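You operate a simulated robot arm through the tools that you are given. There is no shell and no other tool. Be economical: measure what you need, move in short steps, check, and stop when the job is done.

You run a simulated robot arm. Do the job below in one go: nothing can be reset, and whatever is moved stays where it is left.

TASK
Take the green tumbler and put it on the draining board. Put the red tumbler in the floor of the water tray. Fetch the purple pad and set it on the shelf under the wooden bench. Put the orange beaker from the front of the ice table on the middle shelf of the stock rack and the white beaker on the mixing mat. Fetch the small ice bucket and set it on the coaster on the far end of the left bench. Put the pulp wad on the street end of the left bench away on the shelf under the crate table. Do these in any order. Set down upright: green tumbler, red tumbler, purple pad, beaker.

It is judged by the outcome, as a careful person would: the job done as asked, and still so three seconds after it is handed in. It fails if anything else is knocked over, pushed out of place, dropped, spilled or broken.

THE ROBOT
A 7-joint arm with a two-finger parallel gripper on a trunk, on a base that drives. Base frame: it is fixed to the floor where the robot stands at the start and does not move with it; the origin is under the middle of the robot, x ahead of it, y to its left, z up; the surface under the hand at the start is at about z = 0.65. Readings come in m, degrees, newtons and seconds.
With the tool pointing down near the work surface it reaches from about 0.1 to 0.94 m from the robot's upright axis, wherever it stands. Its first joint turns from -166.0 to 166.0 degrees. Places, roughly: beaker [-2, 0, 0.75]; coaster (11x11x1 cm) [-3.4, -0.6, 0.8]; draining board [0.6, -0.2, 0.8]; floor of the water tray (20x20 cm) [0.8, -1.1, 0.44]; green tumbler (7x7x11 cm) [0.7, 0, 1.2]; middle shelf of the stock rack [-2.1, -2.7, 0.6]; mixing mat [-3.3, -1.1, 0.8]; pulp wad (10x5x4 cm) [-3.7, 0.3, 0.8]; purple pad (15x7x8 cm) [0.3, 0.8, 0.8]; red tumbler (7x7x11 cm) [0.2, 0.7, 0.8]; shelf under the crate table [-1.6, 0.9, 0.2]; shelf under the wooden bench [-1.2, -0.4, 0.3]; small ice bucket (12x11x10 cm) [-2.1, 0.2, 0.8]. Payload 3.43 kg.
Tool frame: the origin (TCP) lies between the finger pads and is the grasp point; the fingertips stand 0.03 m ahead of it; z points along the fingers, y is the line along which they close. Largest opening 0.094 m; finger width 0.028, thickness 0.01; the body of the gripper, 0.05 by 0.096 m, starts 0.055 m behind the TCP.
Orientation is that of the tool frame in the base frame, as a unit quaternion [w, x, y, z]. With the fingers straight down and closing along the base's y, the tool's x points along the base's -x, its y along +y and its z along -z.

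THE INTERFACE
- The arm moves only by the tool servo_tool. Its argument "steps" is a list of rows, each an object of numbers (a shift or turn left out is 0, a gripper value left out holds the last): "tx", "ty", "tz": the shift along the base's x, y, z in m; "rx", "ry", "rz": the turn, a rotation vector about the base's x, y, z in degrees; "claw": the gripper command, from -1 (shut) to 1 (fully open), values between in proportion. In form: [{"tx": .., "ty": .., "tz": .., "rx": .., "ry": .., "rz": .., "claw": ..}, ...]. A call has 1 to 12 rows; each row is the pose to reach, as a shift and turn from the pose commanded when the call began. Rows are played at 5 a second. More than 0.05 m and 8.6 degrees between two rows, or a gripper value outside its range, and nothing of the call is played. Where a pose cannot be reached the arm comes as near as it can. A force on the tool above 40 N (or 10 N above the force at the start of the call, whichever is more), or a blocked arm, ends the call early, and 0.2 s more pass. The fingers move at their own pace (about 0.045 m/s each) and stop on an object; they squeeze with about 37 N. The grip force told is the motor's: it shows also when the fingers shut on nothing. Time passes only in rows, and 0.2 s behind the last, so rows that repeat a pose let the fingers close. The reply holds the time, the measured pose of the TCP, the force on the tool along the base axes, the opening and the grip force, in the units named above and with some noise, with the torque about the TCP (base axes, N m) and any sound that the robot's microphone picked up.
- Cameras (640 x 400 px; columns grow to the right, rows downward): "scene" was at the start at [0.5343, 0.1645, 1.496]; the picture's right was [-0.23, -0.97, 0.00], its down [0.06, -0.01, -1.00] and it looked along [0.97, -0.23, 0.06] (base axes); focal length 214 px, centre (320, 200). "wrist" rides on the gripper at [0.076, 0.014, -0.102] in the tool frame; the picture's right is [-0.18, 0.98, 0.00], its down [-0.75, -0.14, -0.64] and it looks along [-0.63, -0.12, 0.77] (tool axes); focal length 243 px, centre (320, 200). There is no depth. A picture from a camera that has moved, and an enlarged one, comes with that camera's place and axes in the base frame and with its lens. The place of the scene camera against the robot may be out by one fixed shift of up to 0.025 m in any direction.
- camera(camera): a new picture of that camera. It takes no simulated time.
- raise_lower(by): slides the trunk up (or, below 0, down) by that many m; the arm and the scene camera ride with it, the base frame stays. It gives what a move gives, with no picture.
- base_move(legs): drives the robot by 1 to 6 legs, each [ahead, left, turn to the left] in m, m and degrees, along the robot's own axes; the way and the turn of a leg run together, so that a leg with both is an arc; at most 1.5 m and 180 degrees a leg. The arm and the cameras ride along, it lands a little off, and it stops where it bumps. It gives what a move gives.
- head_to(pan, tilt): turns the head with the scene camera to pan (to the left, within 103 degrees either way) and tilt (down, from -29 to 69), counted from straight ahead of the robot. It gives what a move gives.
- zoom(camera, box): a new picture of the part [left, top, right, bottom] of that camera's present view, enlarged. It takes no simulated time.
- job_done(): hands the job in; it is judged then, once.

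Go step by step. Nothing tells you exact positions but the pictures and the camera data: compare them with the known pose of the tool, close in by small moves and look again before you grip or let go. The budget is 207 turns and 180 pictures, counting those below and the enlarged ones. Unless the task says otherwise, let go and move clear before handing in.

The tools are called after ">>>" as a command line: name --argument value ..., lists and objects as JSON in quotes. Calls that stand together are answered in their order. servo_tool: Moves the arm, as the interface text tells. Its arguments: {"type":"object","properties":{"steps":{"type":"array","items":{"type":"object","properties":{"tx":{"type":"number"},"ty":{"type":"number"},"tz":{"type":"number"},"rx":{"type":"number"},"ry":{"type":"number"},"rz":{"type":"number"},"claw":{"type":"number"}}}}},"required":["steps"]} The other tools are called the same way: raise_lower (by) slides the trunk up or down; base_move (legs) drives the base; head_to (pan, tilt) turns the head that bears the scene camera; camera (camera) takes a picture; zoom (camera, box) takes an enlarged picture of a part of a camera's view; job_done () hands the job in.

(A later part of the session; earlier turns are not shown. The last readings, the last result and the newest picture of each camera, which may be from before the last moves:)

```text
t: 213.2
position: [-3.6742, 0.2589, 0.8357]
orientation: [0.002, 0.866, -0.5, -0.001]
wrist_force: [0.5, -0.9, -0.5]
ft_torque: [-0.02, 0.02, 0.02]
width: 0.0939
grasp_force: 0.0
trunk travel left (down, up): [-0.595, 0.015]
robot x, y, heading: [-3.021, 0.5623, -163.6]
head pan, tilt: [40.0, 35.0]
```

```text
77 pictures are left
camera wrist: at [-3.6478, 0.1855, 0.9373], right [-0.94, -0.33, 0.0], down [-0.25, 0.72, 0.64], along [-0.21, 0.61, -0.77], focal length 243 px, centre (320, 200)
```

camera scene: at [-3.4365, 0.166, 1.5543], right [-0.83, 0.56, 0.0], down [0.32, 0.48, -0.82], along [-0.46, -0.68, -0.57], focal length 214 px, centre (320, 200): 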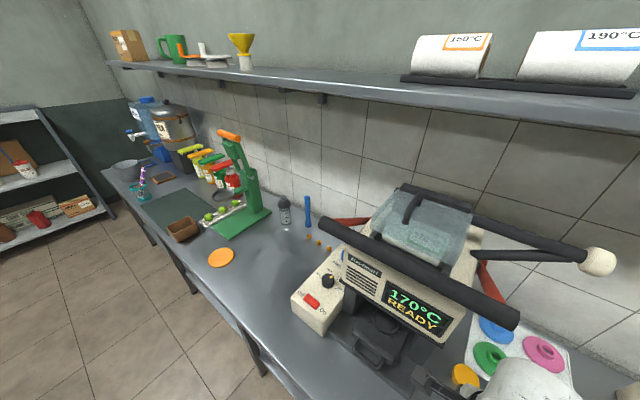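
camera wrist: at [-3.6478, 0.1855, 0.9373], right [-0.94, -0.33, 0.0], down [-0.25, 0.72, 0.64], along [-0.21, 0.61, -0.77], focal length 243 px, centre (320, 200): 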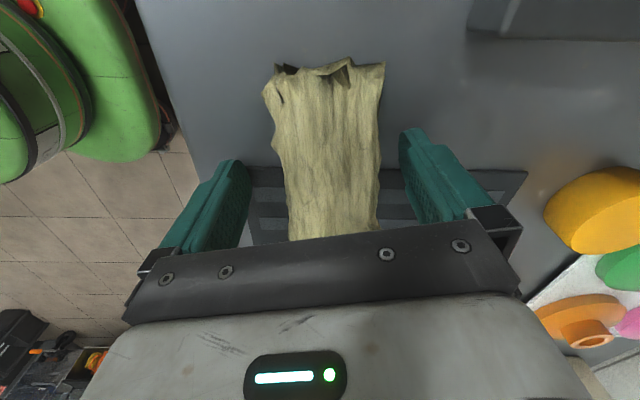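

Centred. Lower 6 mm, close, lift.

>>> servo_tool --steps '[{"tz": -0.003}, {"tz": -0.006}, {"tz": -0.006, "claw": -1}, {"tz": -0.006, "claw": -1}, {"tz": -0.006, "claw": -1}, {"tz": -0.006, "claw": -1}, {"tz": -0.006, "claw": -1}, {"tz": -0.006, "claw": -1}]'

>>> servo_tool --steps '[{"tz": 0.03}, {"tz": 0.07}, {"tz": 0.11}, {"tz": 0.15}, {"tz": 0.2}, {"tz": 0.25}, {"tz": 0.3}, {"tz": 0.3, "tx": 0.0, "ty": 0.04}, {"tz": 0.3, "tx": 0.02, "ty": 0.08}, {"tz": 0.3, "tx": 0.02, "ty": 0.12}, {"tz": 0.3, "tx": 0.02, "ty": 0.16}, {"tz": 0.3, "tx": 0.02, "ty": 0.16}]'

>>> camera --camera "wrist"

```text
t: 213.7
position: [-3.6755, 0.2585, 0.8343]
orientation: [0.002, 0.866, -0.5, -0.003]
wrist_force: [5.9, 3.7, 23.9]
ft_torque: [0.81, -1.31, 0.0]
width: 0.0939
grasp_force: 0.1
trunk travel left (down, up): [-0.595, 0.015]
robot x, y, heading: [-3.0215, 0.5624, -163.7]
head pan, tilt: [40.0, 35.0]
stopped in row 2: the force on the tool passed its limit at 46 N (the readings are from after the stop); the commanded pose is now the measured one
```

```text
t: 216.3
position: [-3.6675, 0.4169, 1.1293]
orientation: [0.003, 0.865, -0.501, 0.0]
wrist_force: [-0.8, -0.4, 0.3]
ft_torque: [-0.01, -0.03, 0.03]
width: 0.0941
grasp_force: 0.1
out of reach, approached as far as the arm can: row 10, 11, 12
trunk travel left (down, up): [-0.595, 0.015]
robot x, y, heading: [-3.0262, 0.557, -163.9]
head pan, tilt: [40.0, 35.0]
```

```text
76 pictures are left
camera wrist: at [-3.6403, 0.3438, 1.2316], right [-0.94, -0.33, 0.01], down [-0.25, 0.73, 0.64], along [-0.22, 0.6, -0.77], focal length 243 px, centre (320, 200)
```

wrist: 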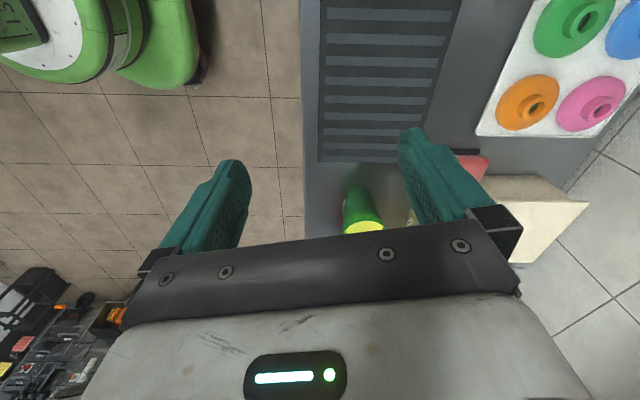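

The touch stopped the call before closing. I'll return to the same spot at z=0.838 and close there.

>>> servo_tool --steps '[{"ty": -0.04}, {"ty": -0.08, "tx": -0.004}, {"ty": -0.12, "tx": -0.008}, {"ty": -0.158, "tx": -0.008}, {"ty": -0.158, "tx": -0.008, "tz": -0.045}, {"ty": -0.158, "tx": -0.008, "tz": -0.09}, {"ty": -0.158, "tx": -0.008, "tz": -0.135}, {"ty": -0.158, "tx": -0.008, "tz": -0.18}, {"ty": -0.158, "tx": -0.008, "tz": -0.22}, {"ty": -0.158, "tx": -0.008, "tz": -0.26}, {"ty": -0.158, "tx": -0.008, "tz": -0.285}, {"ty": -0.158, "tx": -0.008, "tz": -0.29}]'

>>> servo_tool --steps '[{"claw": -1}, {"claw": -1}, {"claw": -1}, {"claw": -1}, {"claw": -1}, {"claw": -1}, {"claw": -1}]'

>>> servo_tool --steps '[{"tz": 0.03}, {"tz": 0.07}, {"tz": 0.11}, {"tz": 0.15}, {"tz": 0.2}, {"tz": 0.25}, {"tz": 0.29}, {"tz": 0.29}]'

>>> camera --camera "wrist"

```text
t: 218.9
position: [-3.6748, 0.259, 0.8389]
orientation: [0.001, 0.866, -0.501, -0.001]
wrist_force: [-0.9, -0.3, 0.6]
ft_torque: [0.0, 0.0, -0.01]
width: 0.0937
grasp_force: 0.0
trunk travel left (down, up): [-0.595, 0.015]
robot x, y, heading: [-3.0256, 0.5589, -163.8]
head pan, tilt: [40.0, 35.0]
```

```text
t: 220.5
position: [-3.6752, 0.2595, 0.8385]
orientation: [0.003, 0.866, -0.501, -0.001]
wrist_force: [0.3, -0.1, 0.2]
ft_torque: [0.03, -0.05, 0.04]
width: 0.0492
grasp_force: 36.6
trunk travel left (down, up): [-0.595, 0.015]
robot x, y, heading: [-3.0235, 0.5619, -163.7]
head pan, tilt: [40.0, 35.0]
```

```text
t: 222.3
position: [-3.6749, 0.2587, 1.1317]
orientation: [0.002, 0.866, -0.501, -0.002]
wrist_force: [0.5, 0.3, -0.3]
ft_torque: [0.02, -0.01, -0.04]
width: 0.0491
grasp_force: 36.8
trunk travel left (down, up): [-0.595, 0.015]
robot x, y, heading: [-3.0219, 0.5597, -163.6]
head pan, tilt: [40.0, 35.0]
```

```text
75 pictures are left
camera wrist: at [-3.6483, 0.1852, 1.2331], right [-0.94, -0.33, 0.01], down [-0.25, 0.73, 0.64], along [-0.22, 0.6, -0.77], focal length 243 px, centre (320, 200)
```

wrist: 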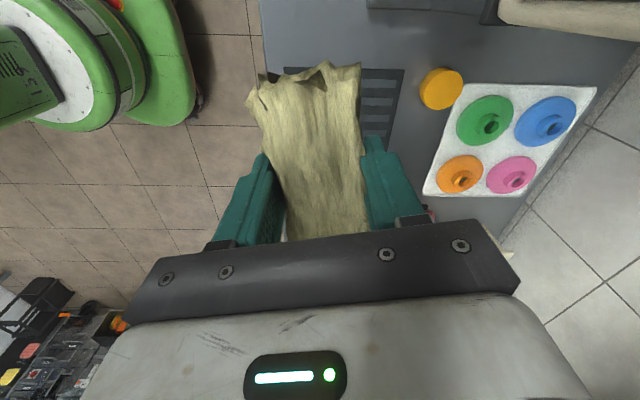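

Pulp wad is held. I'll retract the hand a bit, back out along the aisle, and go round to the street side of the crate table.

>>> servo_tool --steps '[{"tx": 0.04, "ty": 0.012}, {"tx": 0.08, "ty": 0.024}, {"tx": 0.115, "ty": 0.034}, {"tx": 0.115, "ty": 0.034}]'

>>> base_move --legs '[[0, -0.55, 0], [-0.45, -0.45, 0], [0, 0, 90.5], [0, 1.0, 0]]'

>>> head_to --pan 15 --tilt 45

>>> camera --camera "scene"

```text
t: 223.3
position: [-3.6003, 0.2727, 1.1108]
orientation: [0.002, 0.865, -0.501, -0.002]
wrist_force: [-0.3, 0.2, -1.0]
ft_torque: [0.01, 0.01, -0.05]
width: 0.049
grasp_force: 37.4
out of reach, approached as far as the arm can: row 2, 3, 4
trunk travel left (down, up): [-0.595, 0.015]
robot x, y, heading: [-3.0228, 0.559, -163.4]
head pan, tilt: [40.0, 35.0]
```

```text
t: 238.3
position: [-1.6166, 1.3734, 1.1111]
orientation: [0.004, 0.964, 0.267, 0.0]
wrist_force: [-0.5, -0.6, 0.0]
ft_torque: [-0.03, 0.0, 0.01]
width: 0.0486
grasp_force: 36.8
trunk travel left (down, up): [-0.595, 0.015]
robot x, y, heading: [-1.9157, 1.9432, -72.5]
head pan, tilt: [40.0, 35.0]
```

```text
t: 239.2
position: [-1.617, 1.3739, 1.1118]
orientation: [0.003, 0.963, 0.268, 0.0]
wrist_force: [0.4, 0.0, 0.0]
ft_torque: [-0.04, 0.0, -0.01]
width: 0.0485
grasp_force: 37.1
trunk travel left (down, up): [-0.595, 0.015]
robot x, y, heading: [-1.9167, 1.9451, -72.6]
head pan, tilt: [15.0, 45.0]
```

```text
74 pictures are left
camera scene: at [-1.5491, 1.5012, 1.5395], right [-0.84, -0.54, 0.0], down [-0.38, 0.6, -0.71], along [0.38, -0.6, -0.71], focal length 214 px, centre (320, 200)
```

scene: 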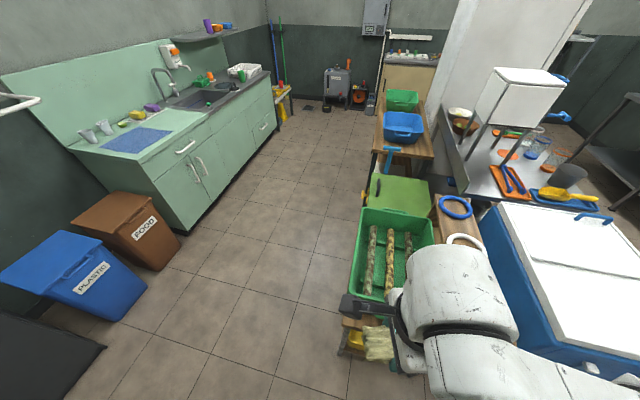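

The shelf is hidden under the crate from here; its open side faces the sink. I'll go round to that side and face it.

>>> base_move --legs '[[0.5, 0.9, 0], [0, 0, -90.5], [0, 0.42, 0]]'

>>> head_to --pan -15 --tilt 55

>>> camera --camera "scene"

>>> camera --camera "wrist"

```text
t: 250.5
position: [-1.3646, 1.0313, 1.1108]
orientation: [0.002, 0.866, -0.501, -0.002]
wrist_force: [-0.4, 0.9, -0.8]
ft_torque: [-0.02, 0.0, -0.03]
width: 0.0482
grasp_force: 37.3
trunk travel left (down, up): [-0.595, 0.015]
robot x, y, heading: [-0.7899, 1.3178, -163.7]
head pan, tilt: [15.0, 45.0]
```

```text
t: 251.5
position: [-1.3639, 1.0313, 1.1116]
orientation: [0.002, 0.865, -0.501, -0.002]
wrist_force: [0.6, 0.1, 0.2]
ft_torque: [-0.03, -0.01, 0.01]
width: 0.0483
grasp_force: 37.4
trunk travel left (down, up): [-0.595, 0.015]
robot x, y, heading: [-0.7861, 1.3219, -163.6]
head pan, tilt: [-15.0, 55.0]
```

```text
73 pictures are left
camera scene: at [-1.2238, 0.9972, 1.5261], right [-0.02, 1.0, 0.0], down [0.82, 0.02, -0.57], along [-0.57, -0.01, -0.82], focal length 214 px, centre (320, 200)
```

scene: 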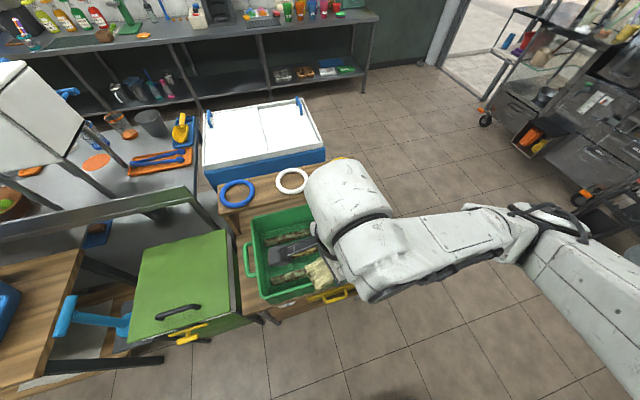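

```text
72 pictures are left
camera wrist: at [-1.3369, 0.9576, 1.2136], right [-0.94, -0.33, 0.01], down [-0.25, 0.72, 0.64], along [-0.22, 0.6, -0.77], focal length 243 px, centre (320, 200)
```

wrist: 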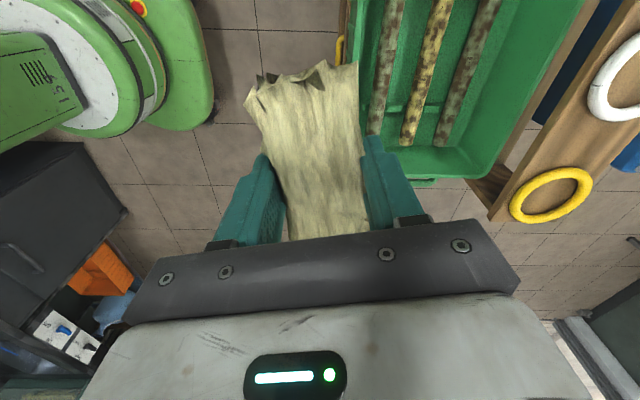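

I'm too close over the crate. Back off 0.22 m, then lower to look at the shelf from the front.

>>> base_move --legs '[[-0.24, 0.1, 0]]'

>>> raise_lower --by -0.4

>>> raise_lower --by -0.17

>>> head_to --pan -5 --tilt 40

>>> camera --camera "scene"

```text
t: 253.3
position: [-1.1047, 1.0027, 1.1113]
orientation: [0.002, 0.865, -0.502, -0.002]
wrist_force: [-0.5, 0.4, -0.4]
ft_torque: [0.03, 0.03, -0.03]
width: 0.0484
grasp_force: 37.1
trunk travel left (down, up): [-0.595, 0.015]
robot x, y, heading: [-0.5301, 1.29, -163.9]
head pan, tilt: [-15.0, 55.0]
```

```text
t: 257.2
position: [-1.1057, 1.0025, 0.7113]
orientation: [0.001, 0.865, -0.502, -0.002]
wrist_force: [0.8, -0.5, -1.0]
ft_torque: [0.01, 0.02, 0.03]
width: 0.0486
grasp_force: 36.4
trunk travel left (down, up): [-0.195, 0.415]
robot x, y, heading: [-0.529, 1.2944, -163.6]
head pan, tilt: [-15.0, 55.0]
```

```text
t: 259.1
position: [-1.1055, 1.003, 0.5404]
orientation: [0.003, 0.865, -0.501, -0.003]
wrist_force: [-0.7, -0.7, -0.1]
ft_torque: [0.01, 0.0, -0.01]
width: 0.0483
grasp_force: 37.0
trunk travel left (down, up): [-0.025, 0.585]
robot x, y, heading: [-0.5276, 1.2922, -163.7]
head pan, tilt: [-15.0, 55.0]
```

```text
t: 259.9
position: [-1.1068, 1.0032, 0.5403]
orientation: [0.001, 0.865, -0.502, -0.002]
wrist_force: [-1.0, 0.4, 0.4]
ft_torque: [0.0, -0.01, 0.04]
width: 0.0483
grasp_force: 36.9
trunk travel left (down, up): [-0.025, 0.585]
robot x, y, heading: [-0.531, 1.2932, -163.9]
head pan, tilt: [-5.0, 40.0]
```

```text
71 pictures are left
camera scene: at [-0.9764, 0.9539, 0.9767], right [-0.19, 0.98, 0.0], down [0.63, 0.12, -0.77], along [-0.75, -0.15, -0.64], focal length 214 px, centre (320, 200)
```

scene: 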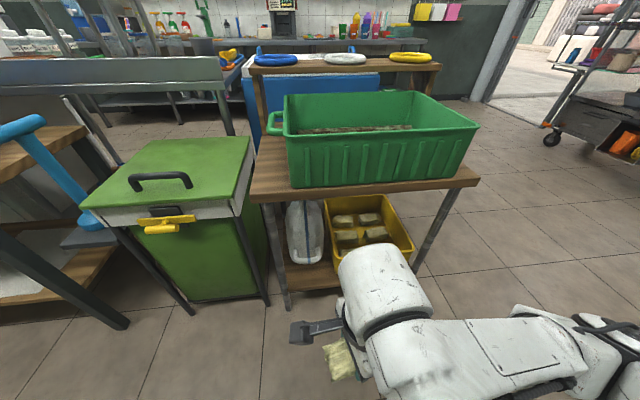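

I see the shelf: a jug at the left, a yellow bin at the right, and some free board in front. Zoom in.

>>> zoom --camera "scene" --box '[240, 160, 500, 320]'

```text
2.46 times, centred on (370, 240) of scene
camera zoom: at [-0.9764, 0.9539, 0.9767], right [-0.19, 0.98, 0.0], down [0.63, 0.12, -0.77], along [-0.75, -0.15, -0.64], focal length 528 px, centre (197, 102)
```

zoom: 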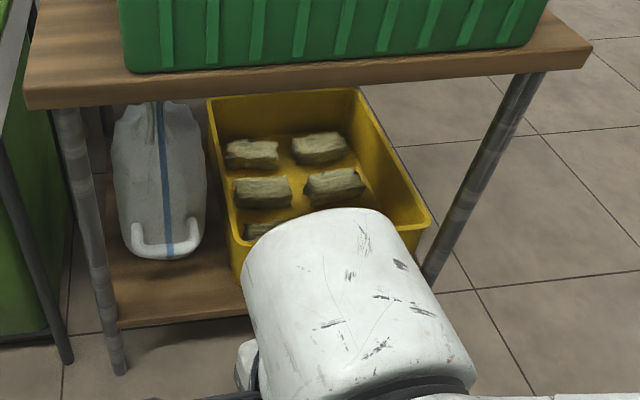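

The free strip lies at the front of the shelf between the left leg and the bin. Target ≈(-1.398,0.871), wad parallel to the front edge. I'll lower the hand and turn it first, still outside.

>>> servo_tool --steps '[{"tz": -0.04, "rz": -4}, {"tz": -0.08, "rz": -8}, {"tz": -0.12, "rz": -12}, {"tz": -0.16, "rz": -15}, {"tz": -0.2, "rz": -15}, {"tz": -0.24, "rz": -15}, {"tz": -0.26, "rz": -15}, {"tz": -0.26, "rz": -15}]'

>>> base_move --legs '[[0.2, 0.046, 0]]'

>>> camera --camera "wrist"

>>> zoom --camera "scene" --box '[200, 140, 520, 400]'

```text
t: 261.7
position: [-1.1049, 1.0029, 0.2802]
orientation: [0.001, 0.793, -0.61, -0.002]
wrist_force: [0.3, -0.5, -0.7]
ft_torque: [-0.02, -0.04, 0.0]
width: 0.0482
grasp_force: 37.2
trunk travel left (down, up): [-0.025, 0.585]
robot x, y, heading: [-0.5312, 1.2931, -164.0]
head pan, tilt: [-5.0, 40.0]
```

```text
t: 263.3
position: [-1.2857, 0.9013, 0.2804]
orientation: [0.001, 0.792, -0.61, -0.002]
wrist_force: [0.1, 0.0, -0.1]
ft_torque: [0.04, 0.02, -0.04]
width: 0.0483
grasp_force: 37.2
trunk travel left (down, up): [-0.025, 0.585]
robot x, y, heading: [-0.7117, 1.1909, -163.8]
head pan, tilt: [-5.0, 40.0]
```

```text
69 pictures are left
camera wrist: at [-1.2791, 0.8242, 0.3831], right [-1.0, -0.07, 0.01], down [-0.05, 0.76, 0.64], along [-0.05, 0.64, -0.77], focal length 243 px, centre (320, 200)
```

wrist: 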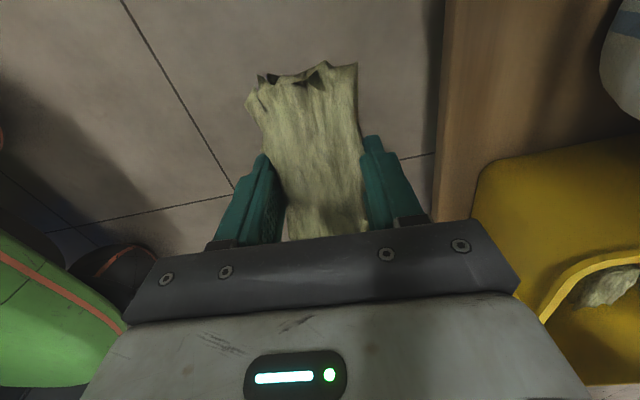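

```text
1.54 times, centred on (360, 270) of scene
camera zoom: at [-1.1575, 0.8531, 0.9768], right [-0.19, 0.98, 0.0], down [0.63, 0.12, -0.77], along [-0.75, -0.15, -0.64], focal length 330 px, centre (258, 92)
```

zoom: 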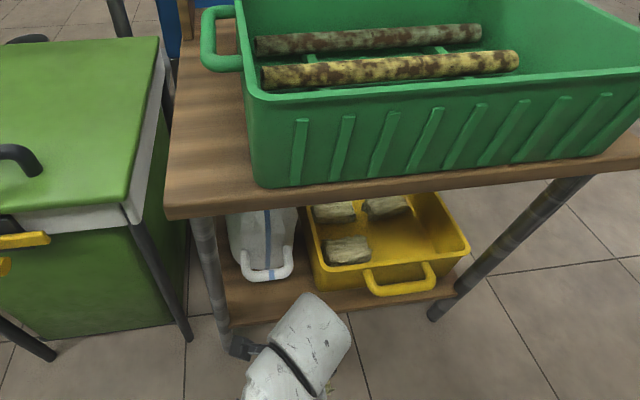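

The wrist view shows the shelf edge, jug and bin corner. Turning the wad 45° will avoid the camera hitting the leg and point its inner end between jug and bin. Rotate outside and look.

>>> servo_tool --steps '[{"rz": 8}, {"rz": 16}, {"rz": 24}, {"rz": 32}, {"rz": 40}, {"rz": 45}, {"rz": 45}]'

>>> camera --camera "wrist"

```text
t: 264.9
position: [-1.286, 0.9015, 0.2797]
orientation: [0.003, 0.965, -0.26, -0.002]
wrist_force: [0.1, -0.1, -0.4]
ft_torque: [0.03, 0.04, -0.04]
width: 0.0486
grasp_force: 36.8
trunk travel left (down, up): [-0.025, 0.585]
robot x, y, heading: [-0.7126, 1.19, -163.7]
head pan, tilt: [-5.0, 40.0]
```

```text
67 pictures are left
camera wrist: at [-1.2262, 0.8513, 0.3828], right [-0.65, -0.76, 0.01], down [-0.58, 0.5, 0.64], along [-0.49, 0.42, -0.77], focal length 243 px, centre (320, 200)
```

wrist: 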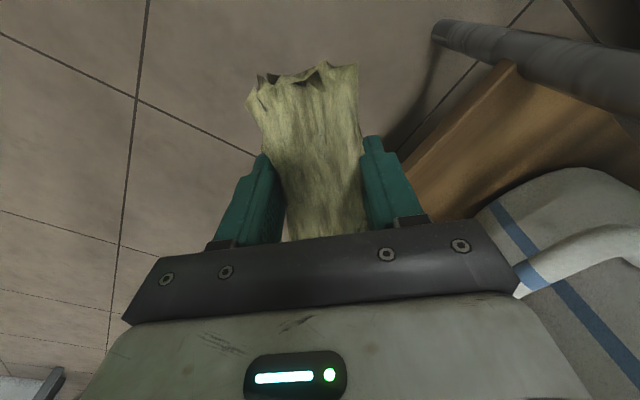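

The bag's front is ~0.107 m deep, so the spot is free. Moving in to (-1.434,0.870) in small steps.

>>> servo_tool --steps '[{"tx": -0.03, "ty": -0.006}, {"tx": -0.06, "ty": -0.012}, {"tx": -0.09, "ty": -0.019}, {"tx": -0.12, "ty": -0.025}, {"tx": -0.146, "ty": -0.031}, {"tx": -0.146, "ty": -0.031}]'

>>> camera --camera "wrist"

>>> zoom --camera "scene" --box '[200, 140, 520, 400]'

```text
t: 266.3
position: [-1.433, 0.8714, 0.2805]
orientation: [0.002, 0.966, -0.26, -0.002]
wrist_force: [3.0, 1.4, 0.0]
ft_torque: [-0.05, 0.09, 0.04]
width: 0.0482
grasp_force: 37.1
trunk travel left (down, up): [-0.025, 0.585]
robot x, y, heading: [-0.71, 1.1931, -163.9]
head pan, tilt: [-5.0, 40.0]
```

```text
66 pictures are left
camera wrist: at [-1.3728, 0.8201, 0.3827], right [-0.65, -0.76, 0.01], down [-0.58, 0.5, 0.64], along [-0.49, 0.42, -0.77], focal length 243 px, centre (320, 200)
```

wrist: 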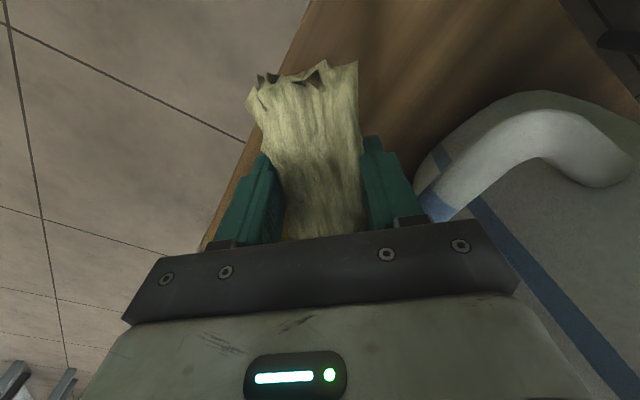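

```text
1.54 times, centred on (360, 270) of scene
camera zoom: at [-1.1575, 0.8531, 0.9768], right [-0.19, 0.98, 0.0], down [0.63, 0.12, -0.77], along [-0.75, -0.15, -0.64], focal length 330 px, centre (258, 92)
```

zoom: 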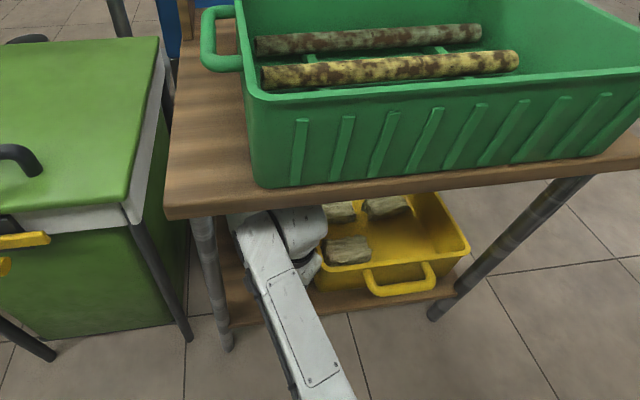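

Slight contact force and a corner near the edge; I'll rotate the wad 18° to be more parallel to the edge and check.

>>> servo_tool --steps '[{"rz": -6}, {"rz": -12, "tx": -0.003}, {"rz": -18, "tx": -0.007, "ty": -0.002}, {"rz": -18, "tx": -0.007, "ty": -0.002}]'

>>> camera --camera "wrist"

```text
t: 267.3
position: [-1.44, 0.8699, 0.2815]
orientation: [0.003, 0.912, -0.41, -0.001]
wrist_force: [3.4, 1.5, -3.1]
ft_torque: [-0.02, -0.01, -0.08]
width: 0.0478
grasp_force: 36.2
trunk travel left (down, up): [-0.025, 0.585]
robot x, y, heading: [-0.7122, 1.1903, -164.0]
head pan, tilt: [-5.0, 40.0]
```

```text
64 pictures are left
camera wrist: at [-1.398, 0.8025, 0.3829], right [-0.86, -0.52, 0.01], down [-0.39, 0.66, 0.64], along [-0.34, 0.55, -0.77], focal length 243 px, centre (320, 200)
```

wrist: 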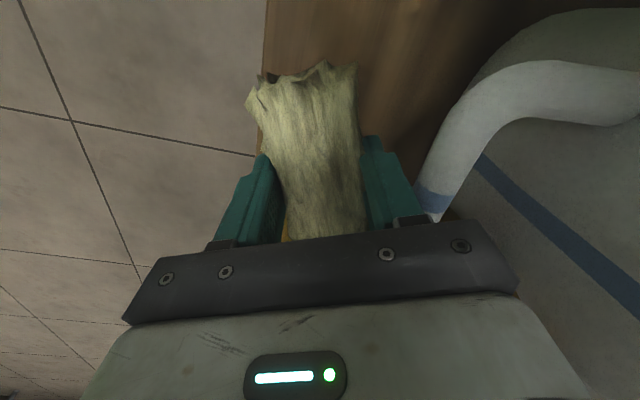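

Almost fully over the board. Lower gently until contact.

>>> servo_tool --steps '[{"tz": -0.01}, {"tz": -0.02}, {"tz": -0.026}, {"tz": -0.031}, {"tz": -0.036}, {"tz": -0.041}, {"tz": -0.046}, {"tz": -0.051}, {"tz": -0.056}]'

>>> camera --camera "wrist"

```text
t: 268.6
position: [-1.4405, 0.8664, 0.2482]
orientation: [0.005, 0.913, -0.408, -0.006]
wrist_force: [11.8, 5.7, 20.9]
ft_torque: [-0.64, 1.61, -0.08]
width: 0.0482
grasp_force: 36.6
trunk travel left (down, up): [-0.025, 0.585]
robot x, y, heading: [-0.7107, 1.1892, -164.0]
head pan, tilt: [-5.0, 40.0]
stopped in row 6: the force on the tool passed its limit at 51 N (the readings are from after the stop); the commanded pose is now the measured one
```

```text
63 pictures are left
camera wrist: at [-1.3988, 0.8017, 0.3501], right [-0.86, -0.52, 0.01], down [-0.39, 0.66, 0.65], along [-0.34, 0.55, -0.76], focal length 243 px, centre (320, 200)
```

wrist: 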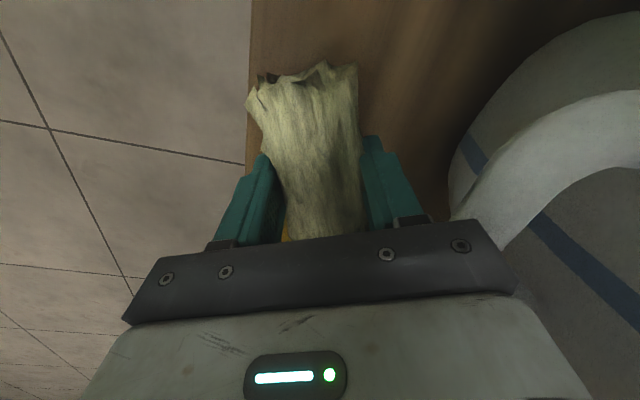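

The torque indicates the gripper body is touching the bag's handle, with the wad ≤1 cm above/at the board. I'll ease up 3 mm and shift 6 mm outward, then open just a little.

>>> servo_tool --steps '[{"tz": 0.003, "tx": 0.004, "ty": 0.001}, {"tz": 0.002, "tx": 0.008, "ty": 0.002}, {"tz": -0.003, "tx": 0.008, "ty": 0.002}, {"tz": -0.007, "tx": 0.008, "ty": 0.002}, {"tz": -0.01, "tx": 0.008, "ty": 0.002}]'

>>> camera --camera "wrist"

```text
t: 269.6
position: [-1.4344, 0.8703, 0.2457]
orientation: [0.005, 0.913, -0.409, -0.007]
wrist_force: [12.6, 5.9, 19.8]
ft_torque: [-0.6, 1.74, -0.11]
width: 0.0482
grasp_force: 37.2
trunk travel left (down, up): [-0.025, 0.585]
robot x, y, heading: [-0.7087, 1.1939, -163.6]
head pan, tilt: [-5.0, 40.0]
stopped in row 4: the force on the tool passed its limit at 46 N (the readings are from after the stop); the commanded pose is now the measured one
```

```text
62 pictures are left
camera wrist: at [-1.3913, 0.8035, 0.3471], right [-0.85, -0.52, 0.02], down [-0.39, 0.66, 0.65], along [-0.35, 0.55, -0.76], focal length 243 px, centre (320, 200)
```

wrist: 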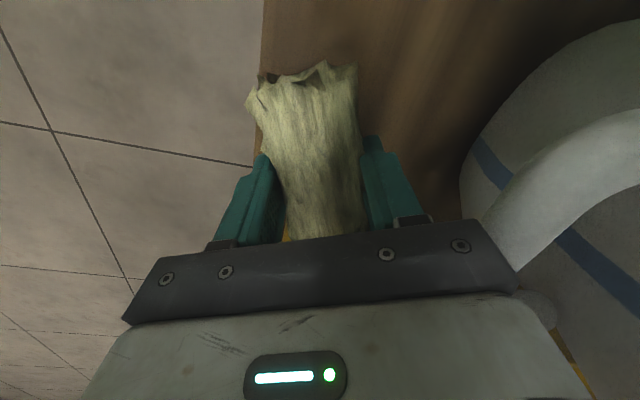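

The bag's handle is in the way of the gripper body. I'll lift a little, tilt the hand 20° outward so its body clears the bag, move back in and lower again.

>>> servo_tool --steps '[{"tz": 0.02, "tx": 0.01, "ty": 0.003}, {"tz": 0.03, "tx": 0.01, "ty": 0.003, "rx": -2.3, "ry": 7.6}, {"tz": 0.03, "tx": 0.01, "ty": 0.003, "rx": -4.6, "ry": 15.2}, {"tz": 0.03, "tx": 0.005, "ty": 0.001, "rx": -6.4, "ry": 21}, {"tz": 0.03, "tx": -0.006, "ty": -0.002, "rx": -6.4, "ry": 21}, {"tz": 0.03, "tx": -0.012, "ty": -0.004, "rx": -6.4, "ry": 21}, {"tz": 0.02, "tx": -0.012, "ty": -0.004, "rx": -6.4, "ry": 21}, {"tz": 0.02, "tx": -0.012, "ty": -0.004, "rx": -6.4, "ry": 21}]'

>>> servo_tool --steps '[{"tz": -0.005}, {"tz": -0.01}, {"tz": -0.014}, {"tz": -0.018}, {"tz": -0.022}, {"tz": -0.026}, {"tz": -0.03}, {"tz": -0.034}]'

>>> camera --camera "wrist"

```text
t: 271.4
position: [-1.4467, 0.8666, 0.2635]
orientation: [0.129, 0.894, -0.401, -0.151]
wrist_force: [0.1, 0.3, -1.3]
ft_torque: [-0.01, 0.0, -0.01]
width: 0.048
grasp_force: 37.3
trunk travel left (down, up): [-0.025, 0.585]
robot x, y, heading: [-0.7094, 1.1933, -163.8]
head pan, tilt: [-5.0, 40.0]
```

```text
t: 273.1
position: [-1.4492, 0.866, 0.2331]
orientation: [0.132, 0.894, -0.4, -0.151]
wrist_force: [3.3, 3.7, 21.2]
ft_torque: [-0.23, -0.81, 0.25]
width: 0.0483
grasp_force: 36.5
trunk travel left (down, up): [-0.025, 0.585]
robot x, y, heading: [-0.7089, 1.1899, -163.6]
head pan, tilt: [-5.0, 40.0]
```

```text
61 pictures are left
camera wrist: at [-1.3693, 0.8097, 0.3189], right [-0.78, -0.49, 0.38], down [-0.14, 0.73, 0.66], along [-0.61, 0.47, -0.64], focal length 243 px, centre (320, 200)
```

wrist: 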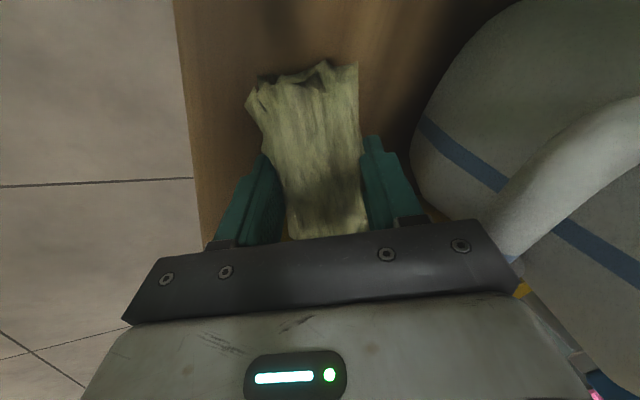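

Now the wad touches the board itself, well inside the edge. Open partly, then withdraw up and outward along the tilted axis.

>>> servo_tool --steps '[{"claw": 0.1}, {"claw": 0.4}, {"claw": 0.45}, {"claw": 0.45}, {"claw": 0.45, "tz": 0.02, "tx": 0.008, "ty": 0.002}, {"claw": 0.45, "tz": 0.045, "tx": 0.018, "ty": 0.005}, {"claw": 0.45, "tz": 0.06, "tx": 0.04, "ty": 0.012}, {"claw": 0.45, "tz": 0.06, "tx": 0.08, "ty": 0.024}, {"claw": 0.45, "tz": 0.06, "tx": 0.12, "ty": 0.036}, {"claw": 0.45, "tz": 0.06, "tx": 0.12, "ty": 0.036}]'

>>> base_move --legs '[[-0.18, 0, 0]]'

>>> camera --camera "scene"

```text
t: 275.4
position: [-1.3255, 0.9023, 0.2896]
orientation: [0.13, 0.895, -0.401, -0.15]
wrist_force: [-0.6, 0.0, 0.6]
ft_torque: [0.01, -0.02, -0.03]
width: 0.068
grasp_force: 0.0
trunk travel left (down, up): [-0.025, 0.585]
robot x, y, heading: [-0.7102, 1.1872, -163.7]
head pan, tilt: [-5.0, 40.0]
```

```text
t: 276.9
position: [-1.1516, 0.9522, 0.2893]
orientation: [0.129, 0.895, -0.4, -0.151]
wrist_force: [-0.8, -0.4, 0.3]
ft_torque: [-0.03, 0.02, 0.03]
width: 0.0683
grasp_force: 0.1
trunk travel left (down, up): [-0.025, 0.585]
robot x, y, heading: [-0.5367, 1.244, -163.6]
head pan, tilt: [-5.0, 40.0]
```

```text
60 pictures are left
camera scene: at [-0.9836, 0.9033, 0.9768], right [-0.2, 0.98, 0.0], down [0.63, 0.13, -0.77], along [-0.75, -0.15, -0.64], focal length 214 px, centre (320, 200)
```

scene: 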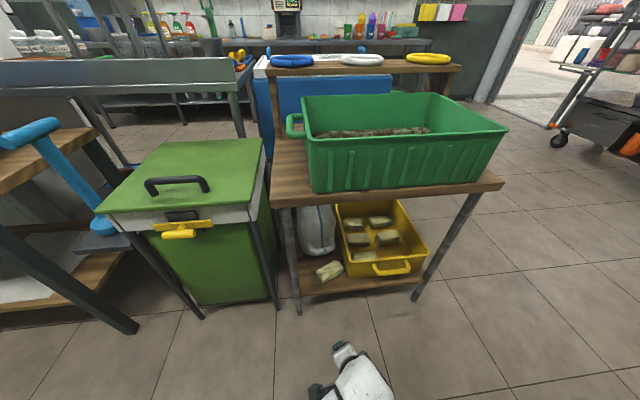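

The wad lies on the shelf. Now I straighten the hand, raise up, and drive round to the aisle facing the ice table.

>>> servo_tool --steps '[{"tz": 0.02, "rx": 2.3, "ry": -7.6, "claw": 1}, {"tz": 0.05, "rx": 4.6, "ry": -15.2}, {"tz": 0.08, "rx": 6.4, "ry": -21}, {"tz": 0.08, "rx": 6.4, "ry": -21}]'

>>> raise_lower --by 0.4

>>> raise_lower --by 0.18

>>> servo_tool --steps '[{"tz": 0.05, "rz": 8}, {"tz": 0.1, "rz": 16}, {"tz": 0.15, "rz": 24}, {"tz": 0.18, "rz": 32}, {"tz": 0.2, "rz": 40}, {"tz": 0.2, "rz": 48}, {"tz": 0.2, "rz": 56}, {"tz": 0.2, "rz": 64}, {"tz": 0.2, "rz": 64}]'

>>> base_move --legs '[[0.154, -0.573, 0], [1.143, -0.545, 0], [0, 0, 90], [0, 0, 90]]'

```text
t: 277.9
position: [-1.1524, 0.9515, 0.3677]
orientation: [0.007, 0.913, -0.407, -0.007]
wrist_force: [0.0, -0.3, 0.5]
ft_torque: [-0.01, 0.01, -0.01]
width: 0.0942
grasp_force: 0.1
out of reach, approached as far as the arm can: row 3, 4
trunk travel left (down, up): [-0.025, 0.585]
robot x, y, heading: [-0.5366, 1.2412, -163.7]
head pan, tilt: [-5.0, 40.0]
```

```text
t: 281.7
position: [-1.1533, 0.9509, 0.7662]
orientation: [0.006, 0.913, -0.408, -0.008]
wrist_force: [0.3, -0.1, -0.7]
ft_torque: [0.0, 0.04, 0.01]
width: 0.0941
grasp_force: 0.0
trunk travel left (down, up): [-0.425, 0.185]
robot x, y, heading: [-0.5358, 1.2424, -163.9]
head pan, tilt: [-5.0, 40.0]
```

```text
t: 283.7
position: [-1.153, 0.9523, 0.9458]
orientation: [0.007, 0.913, -0.407, -0.008]
wrist_force: [0.0, 0.7, -0.1]
ft_torque: [-0.02, 0.02, 0.04]
width: 0.094
grasp_force: 0.0
trunk travel left (down, up): [-0.605, 0.005]
robot x, y, heading: [-0.536, 1.2432, -163.9]
head pan, tilt: [-5.0, 40.0]
```

```text
t: 285.7
position: [-1.1517, 0.9517, 1.1461]
orientation: [0.009, 0.99, 0.14, -0.002]
wrist_force: [-0.2, 0.0, -0.9]
ft_torque: [0.0, -0.01, 0.04]
width: 0.0939
grasp_force: 0.0
out of reach, approached as far as the arm can: row 1, 2, 3
trunk travel left (down, up): [-0.605, 0.005]
robot x, y, heading: [-0.5361, 1.242, -163.6]
head pan, tilt: [-5.0, 40.0]
```

```text
t: 302.7
position: [-1.4908, 2.2383, 1.1464]
orientation: [0.003, -0.142, 0.99, 0.01]
wrist_force: [-0.4, 0.7, -0.5]
ft_torque: [-0.02, 0.0, -0.01]
width: 0.0941
grasp_force: 0.1
trunk travel left (down, up): [-0.605, 0.005]
robot x, y, heading: [-2.1022, 1.943, 16.9]
head pan, tilt: [-5.0, 40.0]
```

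Now back into the aisle mouth and slide inwards, then look at the ice table.

>>> base_move --legs '[[-1.42, 0, 0], [0, -0.75, 0]]'

>>> head_to --pan -50 --tilt 40

>>> camera --camera "scene"

```text
t: 313.4
position: [-2.6257, 1.1083, 1.1454]
orientation: [0.002, -0.138, 0.99, 0.009]
wrist_force: [0.0, -0.3, 0.2]
ft_torque: [0.04, -0.03, -0.03]
width: 0.0941
grasp_force: 0.1
trunk travel left (down, up): [-0.605, 0.005]
robot x, y, heading: [-3.243, 0.818, 16.4]
head pan, tilt: [-5.0, 40.0]
```

```text
t: 314.5
position: [-2.6255, 1.1076, 1.1472]
orientation: [0.003, -0.139, 0.99, 0.011]
wrist_force: [0.8, 0.3, -0.5]
ft_torque: [0.0, 0.0, -0.03]
width: 0.0942
grasp_force: 0.0
trunk travel left (down, up): [-0.605, 0.005]
robot x, y, heading: [-3.2421, 0.8171, 16.2]
head pan, tilt: [-50.0, 40.0]
```

```text
59 pictures are left
camera scene: at [-2.7947, 1.0704, 1.5568], right [-0.55, -0.83, 0.0], down [-0.54, 0.36, -0.77], along [0.64, -0.42, -0.64], focal length 214 px, centre (320, 200)
```

scene: 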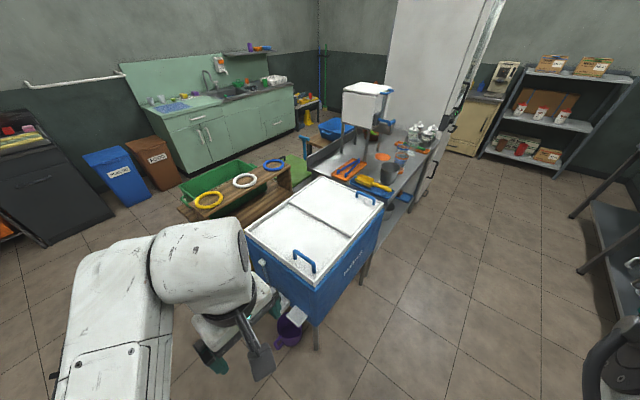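

The aisle is clear and leads to the stock rack. Zoom on the ice table's back side.

>>> zoom --camera "scene" --box '[310, 70, 460, 220]'

>>> zoom --camera "scene" --box '[470, 40, 640, 190]'

```text
2.67 times, centred on (385, 145) of scene
camera zoom: at [-2.7947, 1.0704, 1.5568], right [-0.55, -0.83, 0.0], down [-0.54, 0.36, -0.77], along [0.64, -0.42, -0.64], focal length 572 px, centre (147, 347)
```

zoom: 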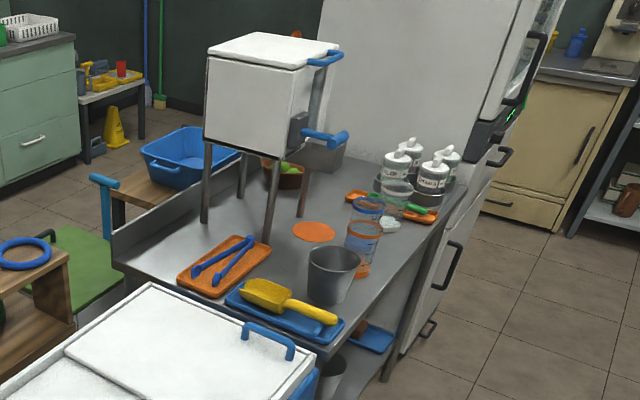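

```text
2.67 times, centred on (555, 115) of scene
camera zoom: at [-2.7947, 1.0704, 1.5568], right [-0.55, -0.83, 0.0], down [-0.54, 0.36, -0.77], along [0.64, -0.42, -0.64], focal length 572 px, centre (-307, 427)
```

zoom: 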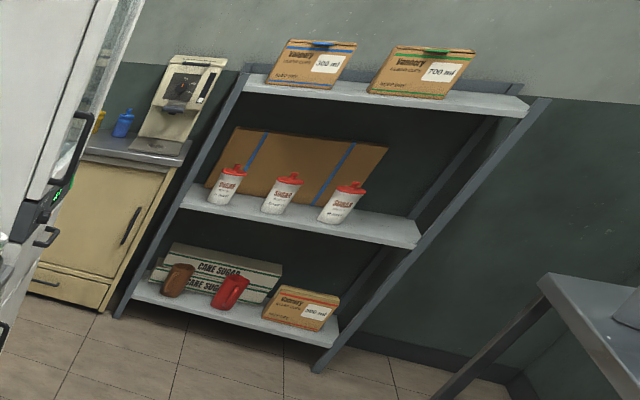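

Now it's clear: along the table's aisle edge stand the grey bucket (≈-2.11,0.10), orange beaker (≈-2.05,-0.065), a blue one, and the white one by the jars. The bucket is wider than the gripper, so I'll grip its rim. Driving in front of it.

>>> base_move --legs '[[0, -1.08, 0], [0.2, 0, 0]]'

>>> head_to --pan -20 --tilt 50

>>> camera --camera "wrist"

>>> camera --camera "scene"

```text
t: 321.3
position: [-2.1273, 0.1267, 1.1469]
orientation: [0.004, -0.135, 0.991, 0.011]
wrist_force: [0.8, 0.1, -0.2]
ft_torque: [0.02, 0.0, 0.0]
width: 0.094
grasp_force: 0.1
trunk travel left (down, up): [-0.605, 0.005]
robot x, y, heading: [-2.7466, -0.1584, 15.8]
head pan, tilt: [-50.0, 40.0]
```

```text
t: 322.2
position: [-2.1264, 0.1253, 1.1462]
orientation: [0.004, -0.135, 0.991, 0.009]
wrist_force: [-0.6, 0.4, -0.8]
ft_torque: [0.01, -0.02, -0.01]
width: 0.0943
grasp_force: 0.0
trunk travel left (down, up): [-0.605, 0.005]
robot x, y, heading: [-2.744, -0.1613, 15.8]
head pan, tilt: [-20.0, 50.0]
```

```text
56 pictures are left
camera wrist: at [-2.2039, 0.1169, 1.2481], right [-0.09, 1.0, 0.02], down [0.76, 0.05, 0.65], along [0.64, 0.07, -0.76], focal length 243 px, centre (320, 200)
```

wrist: 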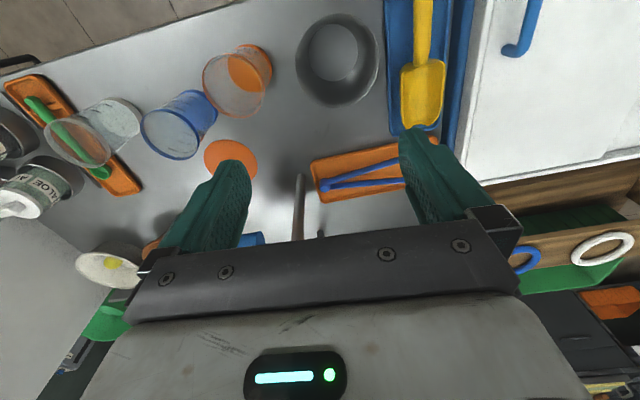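

```text
55 pictures are left
camera scene: at [-2.2908, 0.1327, 1.5426], right [-0.07, -1.0, 0.0], down [-0.76, 0.06, -0.64], along [0.64, -0.05, -0.77], focal length 214 px, centre (320, 200)
```

scene: 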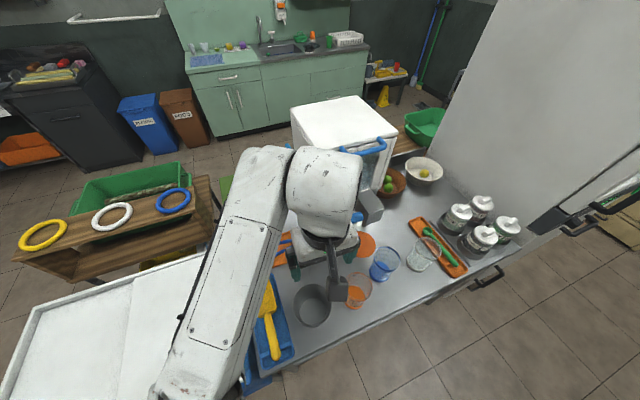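

Wrist view: bucket rim centre ≈(-2.128,0.157), radius ≈0.06; I'll grip its left rim at ≈(-2.145,0.213) with a smaller opening so the scoop tray isn't touched. Move above and check.

>>> servo_tool --steps '[{"tx": -0.01, "ty": 0.04, "claw": 0.1}, {"tx": -0.019, "ty": 0.088}, {"tx": -0.019, "ty": 0.088, "tz": -0.05}, {"tx": -0.019, "ty": 0.088, "tz": -0.1}, {"tx": -0.019, "ty": 0.088, "tz": -0.15}, {"tx": -0.019, "ty": 0.088, "tz": -0.2}, {"tx": -0.019, "ty": 0.088, "tz": -0.22}, {"tx": -0.019, "ty": 0.088, "tz": -0.22}]'

>>> camera --camera "wrist"

```text
t: 324.0
position: [-2.1459, 0.2138, 0.9249]
orientation: [0.003, -0.134, 0.991, 0.01]
wrist_force: [-0.4, -0.4, -1.2]
ft_torque: [0.01, -0.01, -0.01]
width: 0.0518
grasp_force: 0.0
trunk travel left (down, up): [-0.605, 0.005]
robot x, y, heading: [-2.7468, -0.1594, 15.5]
head pan, tilt: [-20.0, 50.0]
```

```text
54 pictures are left
camera wrist: at [-2.2223, 0.2043, 1.028], right [-0.08, 1.0, 0.02], down [0.76, 0.05, 0.65], along [0.64, 0.07, -0.76], focal length 243 px, centre (320, 200)
```

wrist: 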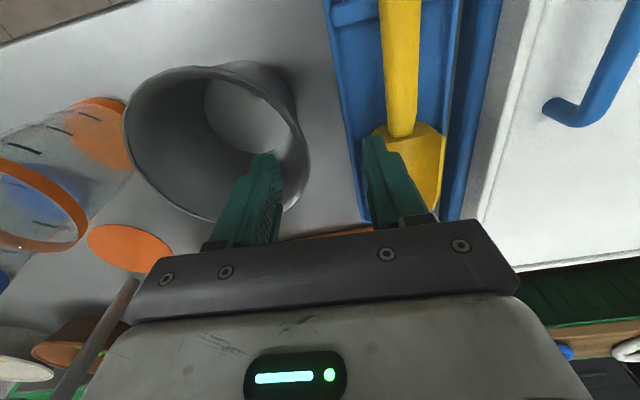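

Refined: rim top ≈0.875, centre ≈(-2.141,0.143). I'll shift to (-2.157,0.201) and lower the fingers over the rim.

>>> servo_tool --steps '[{"tx": -0.011, "ty": -0.012}, {"tx": -0.011, "ty": -0.012, "tz": -0.02}, {"tx": -0.011, "ty": -0.012, "tz": -0.04}, {"tx": -0.011, "ty": -0.012, "tz": -0.055}, {"tx": -0.011, "ty": -0.012, "tz": -0.065}, {"tx": -0.011, "ty": -0.012, "tz": -0.065}]'

>>> camera --camera "wrist"

```text
t: 325.4
position: [-2.1568, 0.2018, 0.8619]
orientation: [0.004, -0.135, 0.991, 0.01]
wrist_force: [-0.8, -0.1, 0.4]
ft_torque: [-0.01, 0.0, 0.0]
width: 0.0516
grasp_force: 0.2
trunk travel left (down, up): [-0.605, 0.005]
robot x, y, heading: [-2.7434, -0.1572, 15.8]
head pan, tilt: [-20.0, 50.0]
```

```text
53 pictures are left
camera wrist: at [-2.2342, 0.1926, 0.9631], right [-0.09, 1.0, 0.02], down [0.76, 0.05, 0.65], along [0.64, 0.07, -0.76], focal length 243 px, centre (320, 200)
```

wrist: 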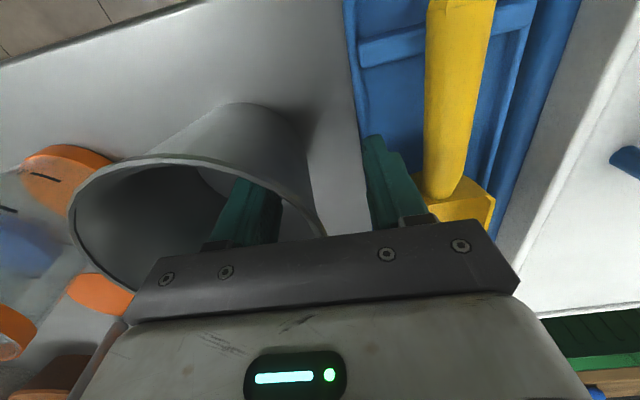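

One finger inside, one outside. Close and lift slightly.

>>> servo_tool --steps '[{"tz": -0.008}, {"tz": -0.008, "claw": -1}, {"tz": -0.008, "claw": -1}, {"tz": -0.008, "claw": -1}, {"tz": -0.008, "claw": -1}, {"tz": -0.008, "claw": -1}]'

>>> servo_tool --steps '[{"tz": 0.02}, {"tz": 0.05}, {"tz": 0.09}, {"tz": 0.13}, {"tz": 0.17}, {"tz": 0.21}, {"tz": 0.25}, {"tz": 0.25}]'

>>> camera --camera "wrist"

```text
t: 326.8
position: [-2.1573, 0.2002, 0.8549]
orientation: [0.004, -0.134, 0.991, 0.009]
wrist_force: [-1.4, -5.5, 29.5]
ft_torque: [-2.83, -0.51, -0.11]
width: 0.0142
grasp_force: 37.4
trunk travel left (down, up): [-0.605, 0.005]
robot x, y, heading: [-2.7432, -0.1575, 15.7]
head pan, tilt: [-20.0, 50.0]
```

```text
t: 328.6
position: [-2.1579, 0.2018, 1.1028]
orientation: [0.004, -0.135, 0.991, 0.01]
wrist_force: [-0.5, -1.3, -0.7]
ft_torque: [0.07, -0.01, -0.02]
width: 0.008
grasp_force: 37.1
trunk travel left (down, up): [-0.605, 0.005]
robot x, y, heading: [-2.7469, -0.1616, 16.0]
head pan, tilt: [-20.0, 50.0]
```

```text
52 pictures are left
camera wrist: at [-2.2341, 0.1926, 1.2052], right [-0.08, 1.0, 0.02], down [0.76, 0.05, 0.65], along [0.64, 0.07, -0.76], focal length 243 px, centre (320, 200)
```

wrist: 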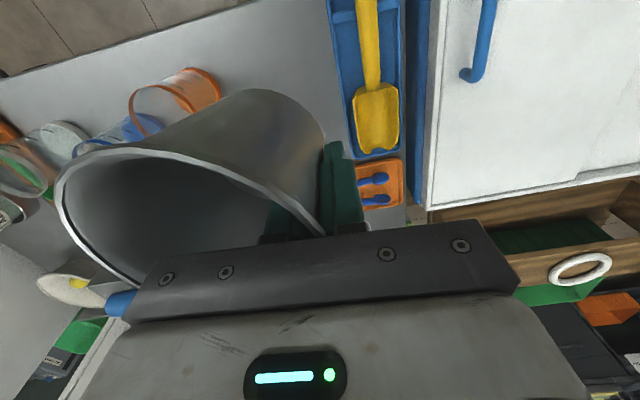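

Bucket is held. I'll turn right (away from the waffle machine) to face the bench and shift so that the bucket comes over the coaster.

>>> base_move --legs '[[0, 0, -90], [0, 0, -90], [0.0, 0.09, 0]]'

>>> head_to --pan 0 --tilt 45

>>> camera --camera "scene"

>>> camera --camera "wrist"

```text
t: 337.4
position: [-3.319, -0.5969, 1.1021]
orientation: [0.01, 0.992, 0.124, -0.004]
wrist_force: [-0.5, 0.2, -1.9]
ft_torque: [-0.06, 0.01, -0.01]
width: 0.0078
grasp_force: 37.3
trunk travel left (down, up): [-0.605, 0.005]
robot x, y, heading: [-2.7266, -0.2489, -165.5]
head pan, tilt: [-20.0, 50.0]
```

```text
t: 338.2
position: [-3.3187, -0.5969, 1.1031]
orientation: [0.009, 0.992, 0.124, -0.003]
wrist_force: [-0.2, -0.3, -2.3]
ft_torque: [-0.05, -0.03, 0.0]
width: 0.008
grasp_force: 36.6
trunk travel left (down, up): [-0.605, 0.005]
robot x, y, heading: [-2.7237, -0.2453, -165.2]
head pan, tilt: [0.0, 45.0]
```

```text
51 pictures are left
camera scene: at [-3.1739, -0.5794, 1.5495], right [-0.25, 0.97, 0.0], down [0.68, 0.18, -0.71], along [-0.68, -0.18, -0.71], focal length 214 px, centre (320, 200)
```

scene: 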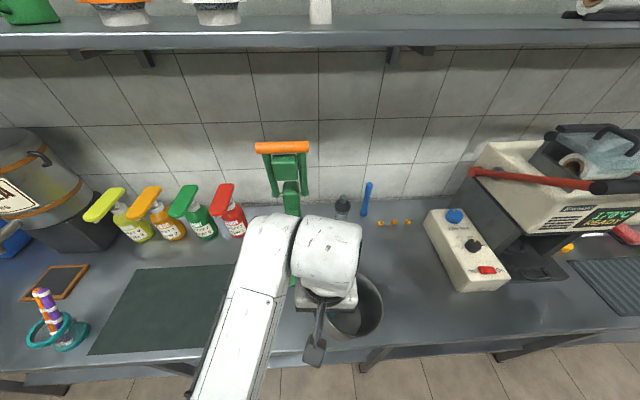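

```text
50 pictures are left
camera wrist: at [-3.2395, -0.5908, 1.2047], right [0.06, -1.0, 0.02], down [-0.76, -0.04, 0.65], along [-0.64, -0.06, -0.76], focal length 243 px, centre (320, 200)
```

wrist: 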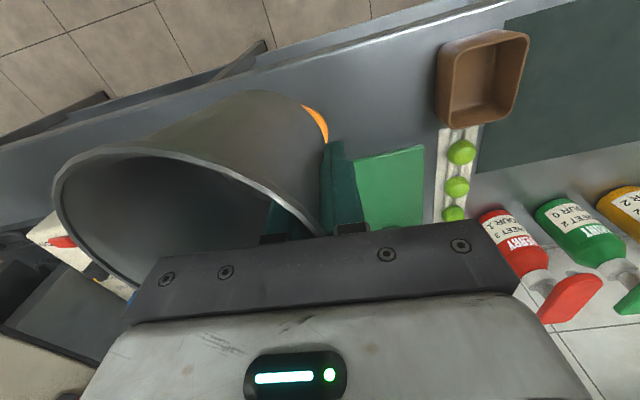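

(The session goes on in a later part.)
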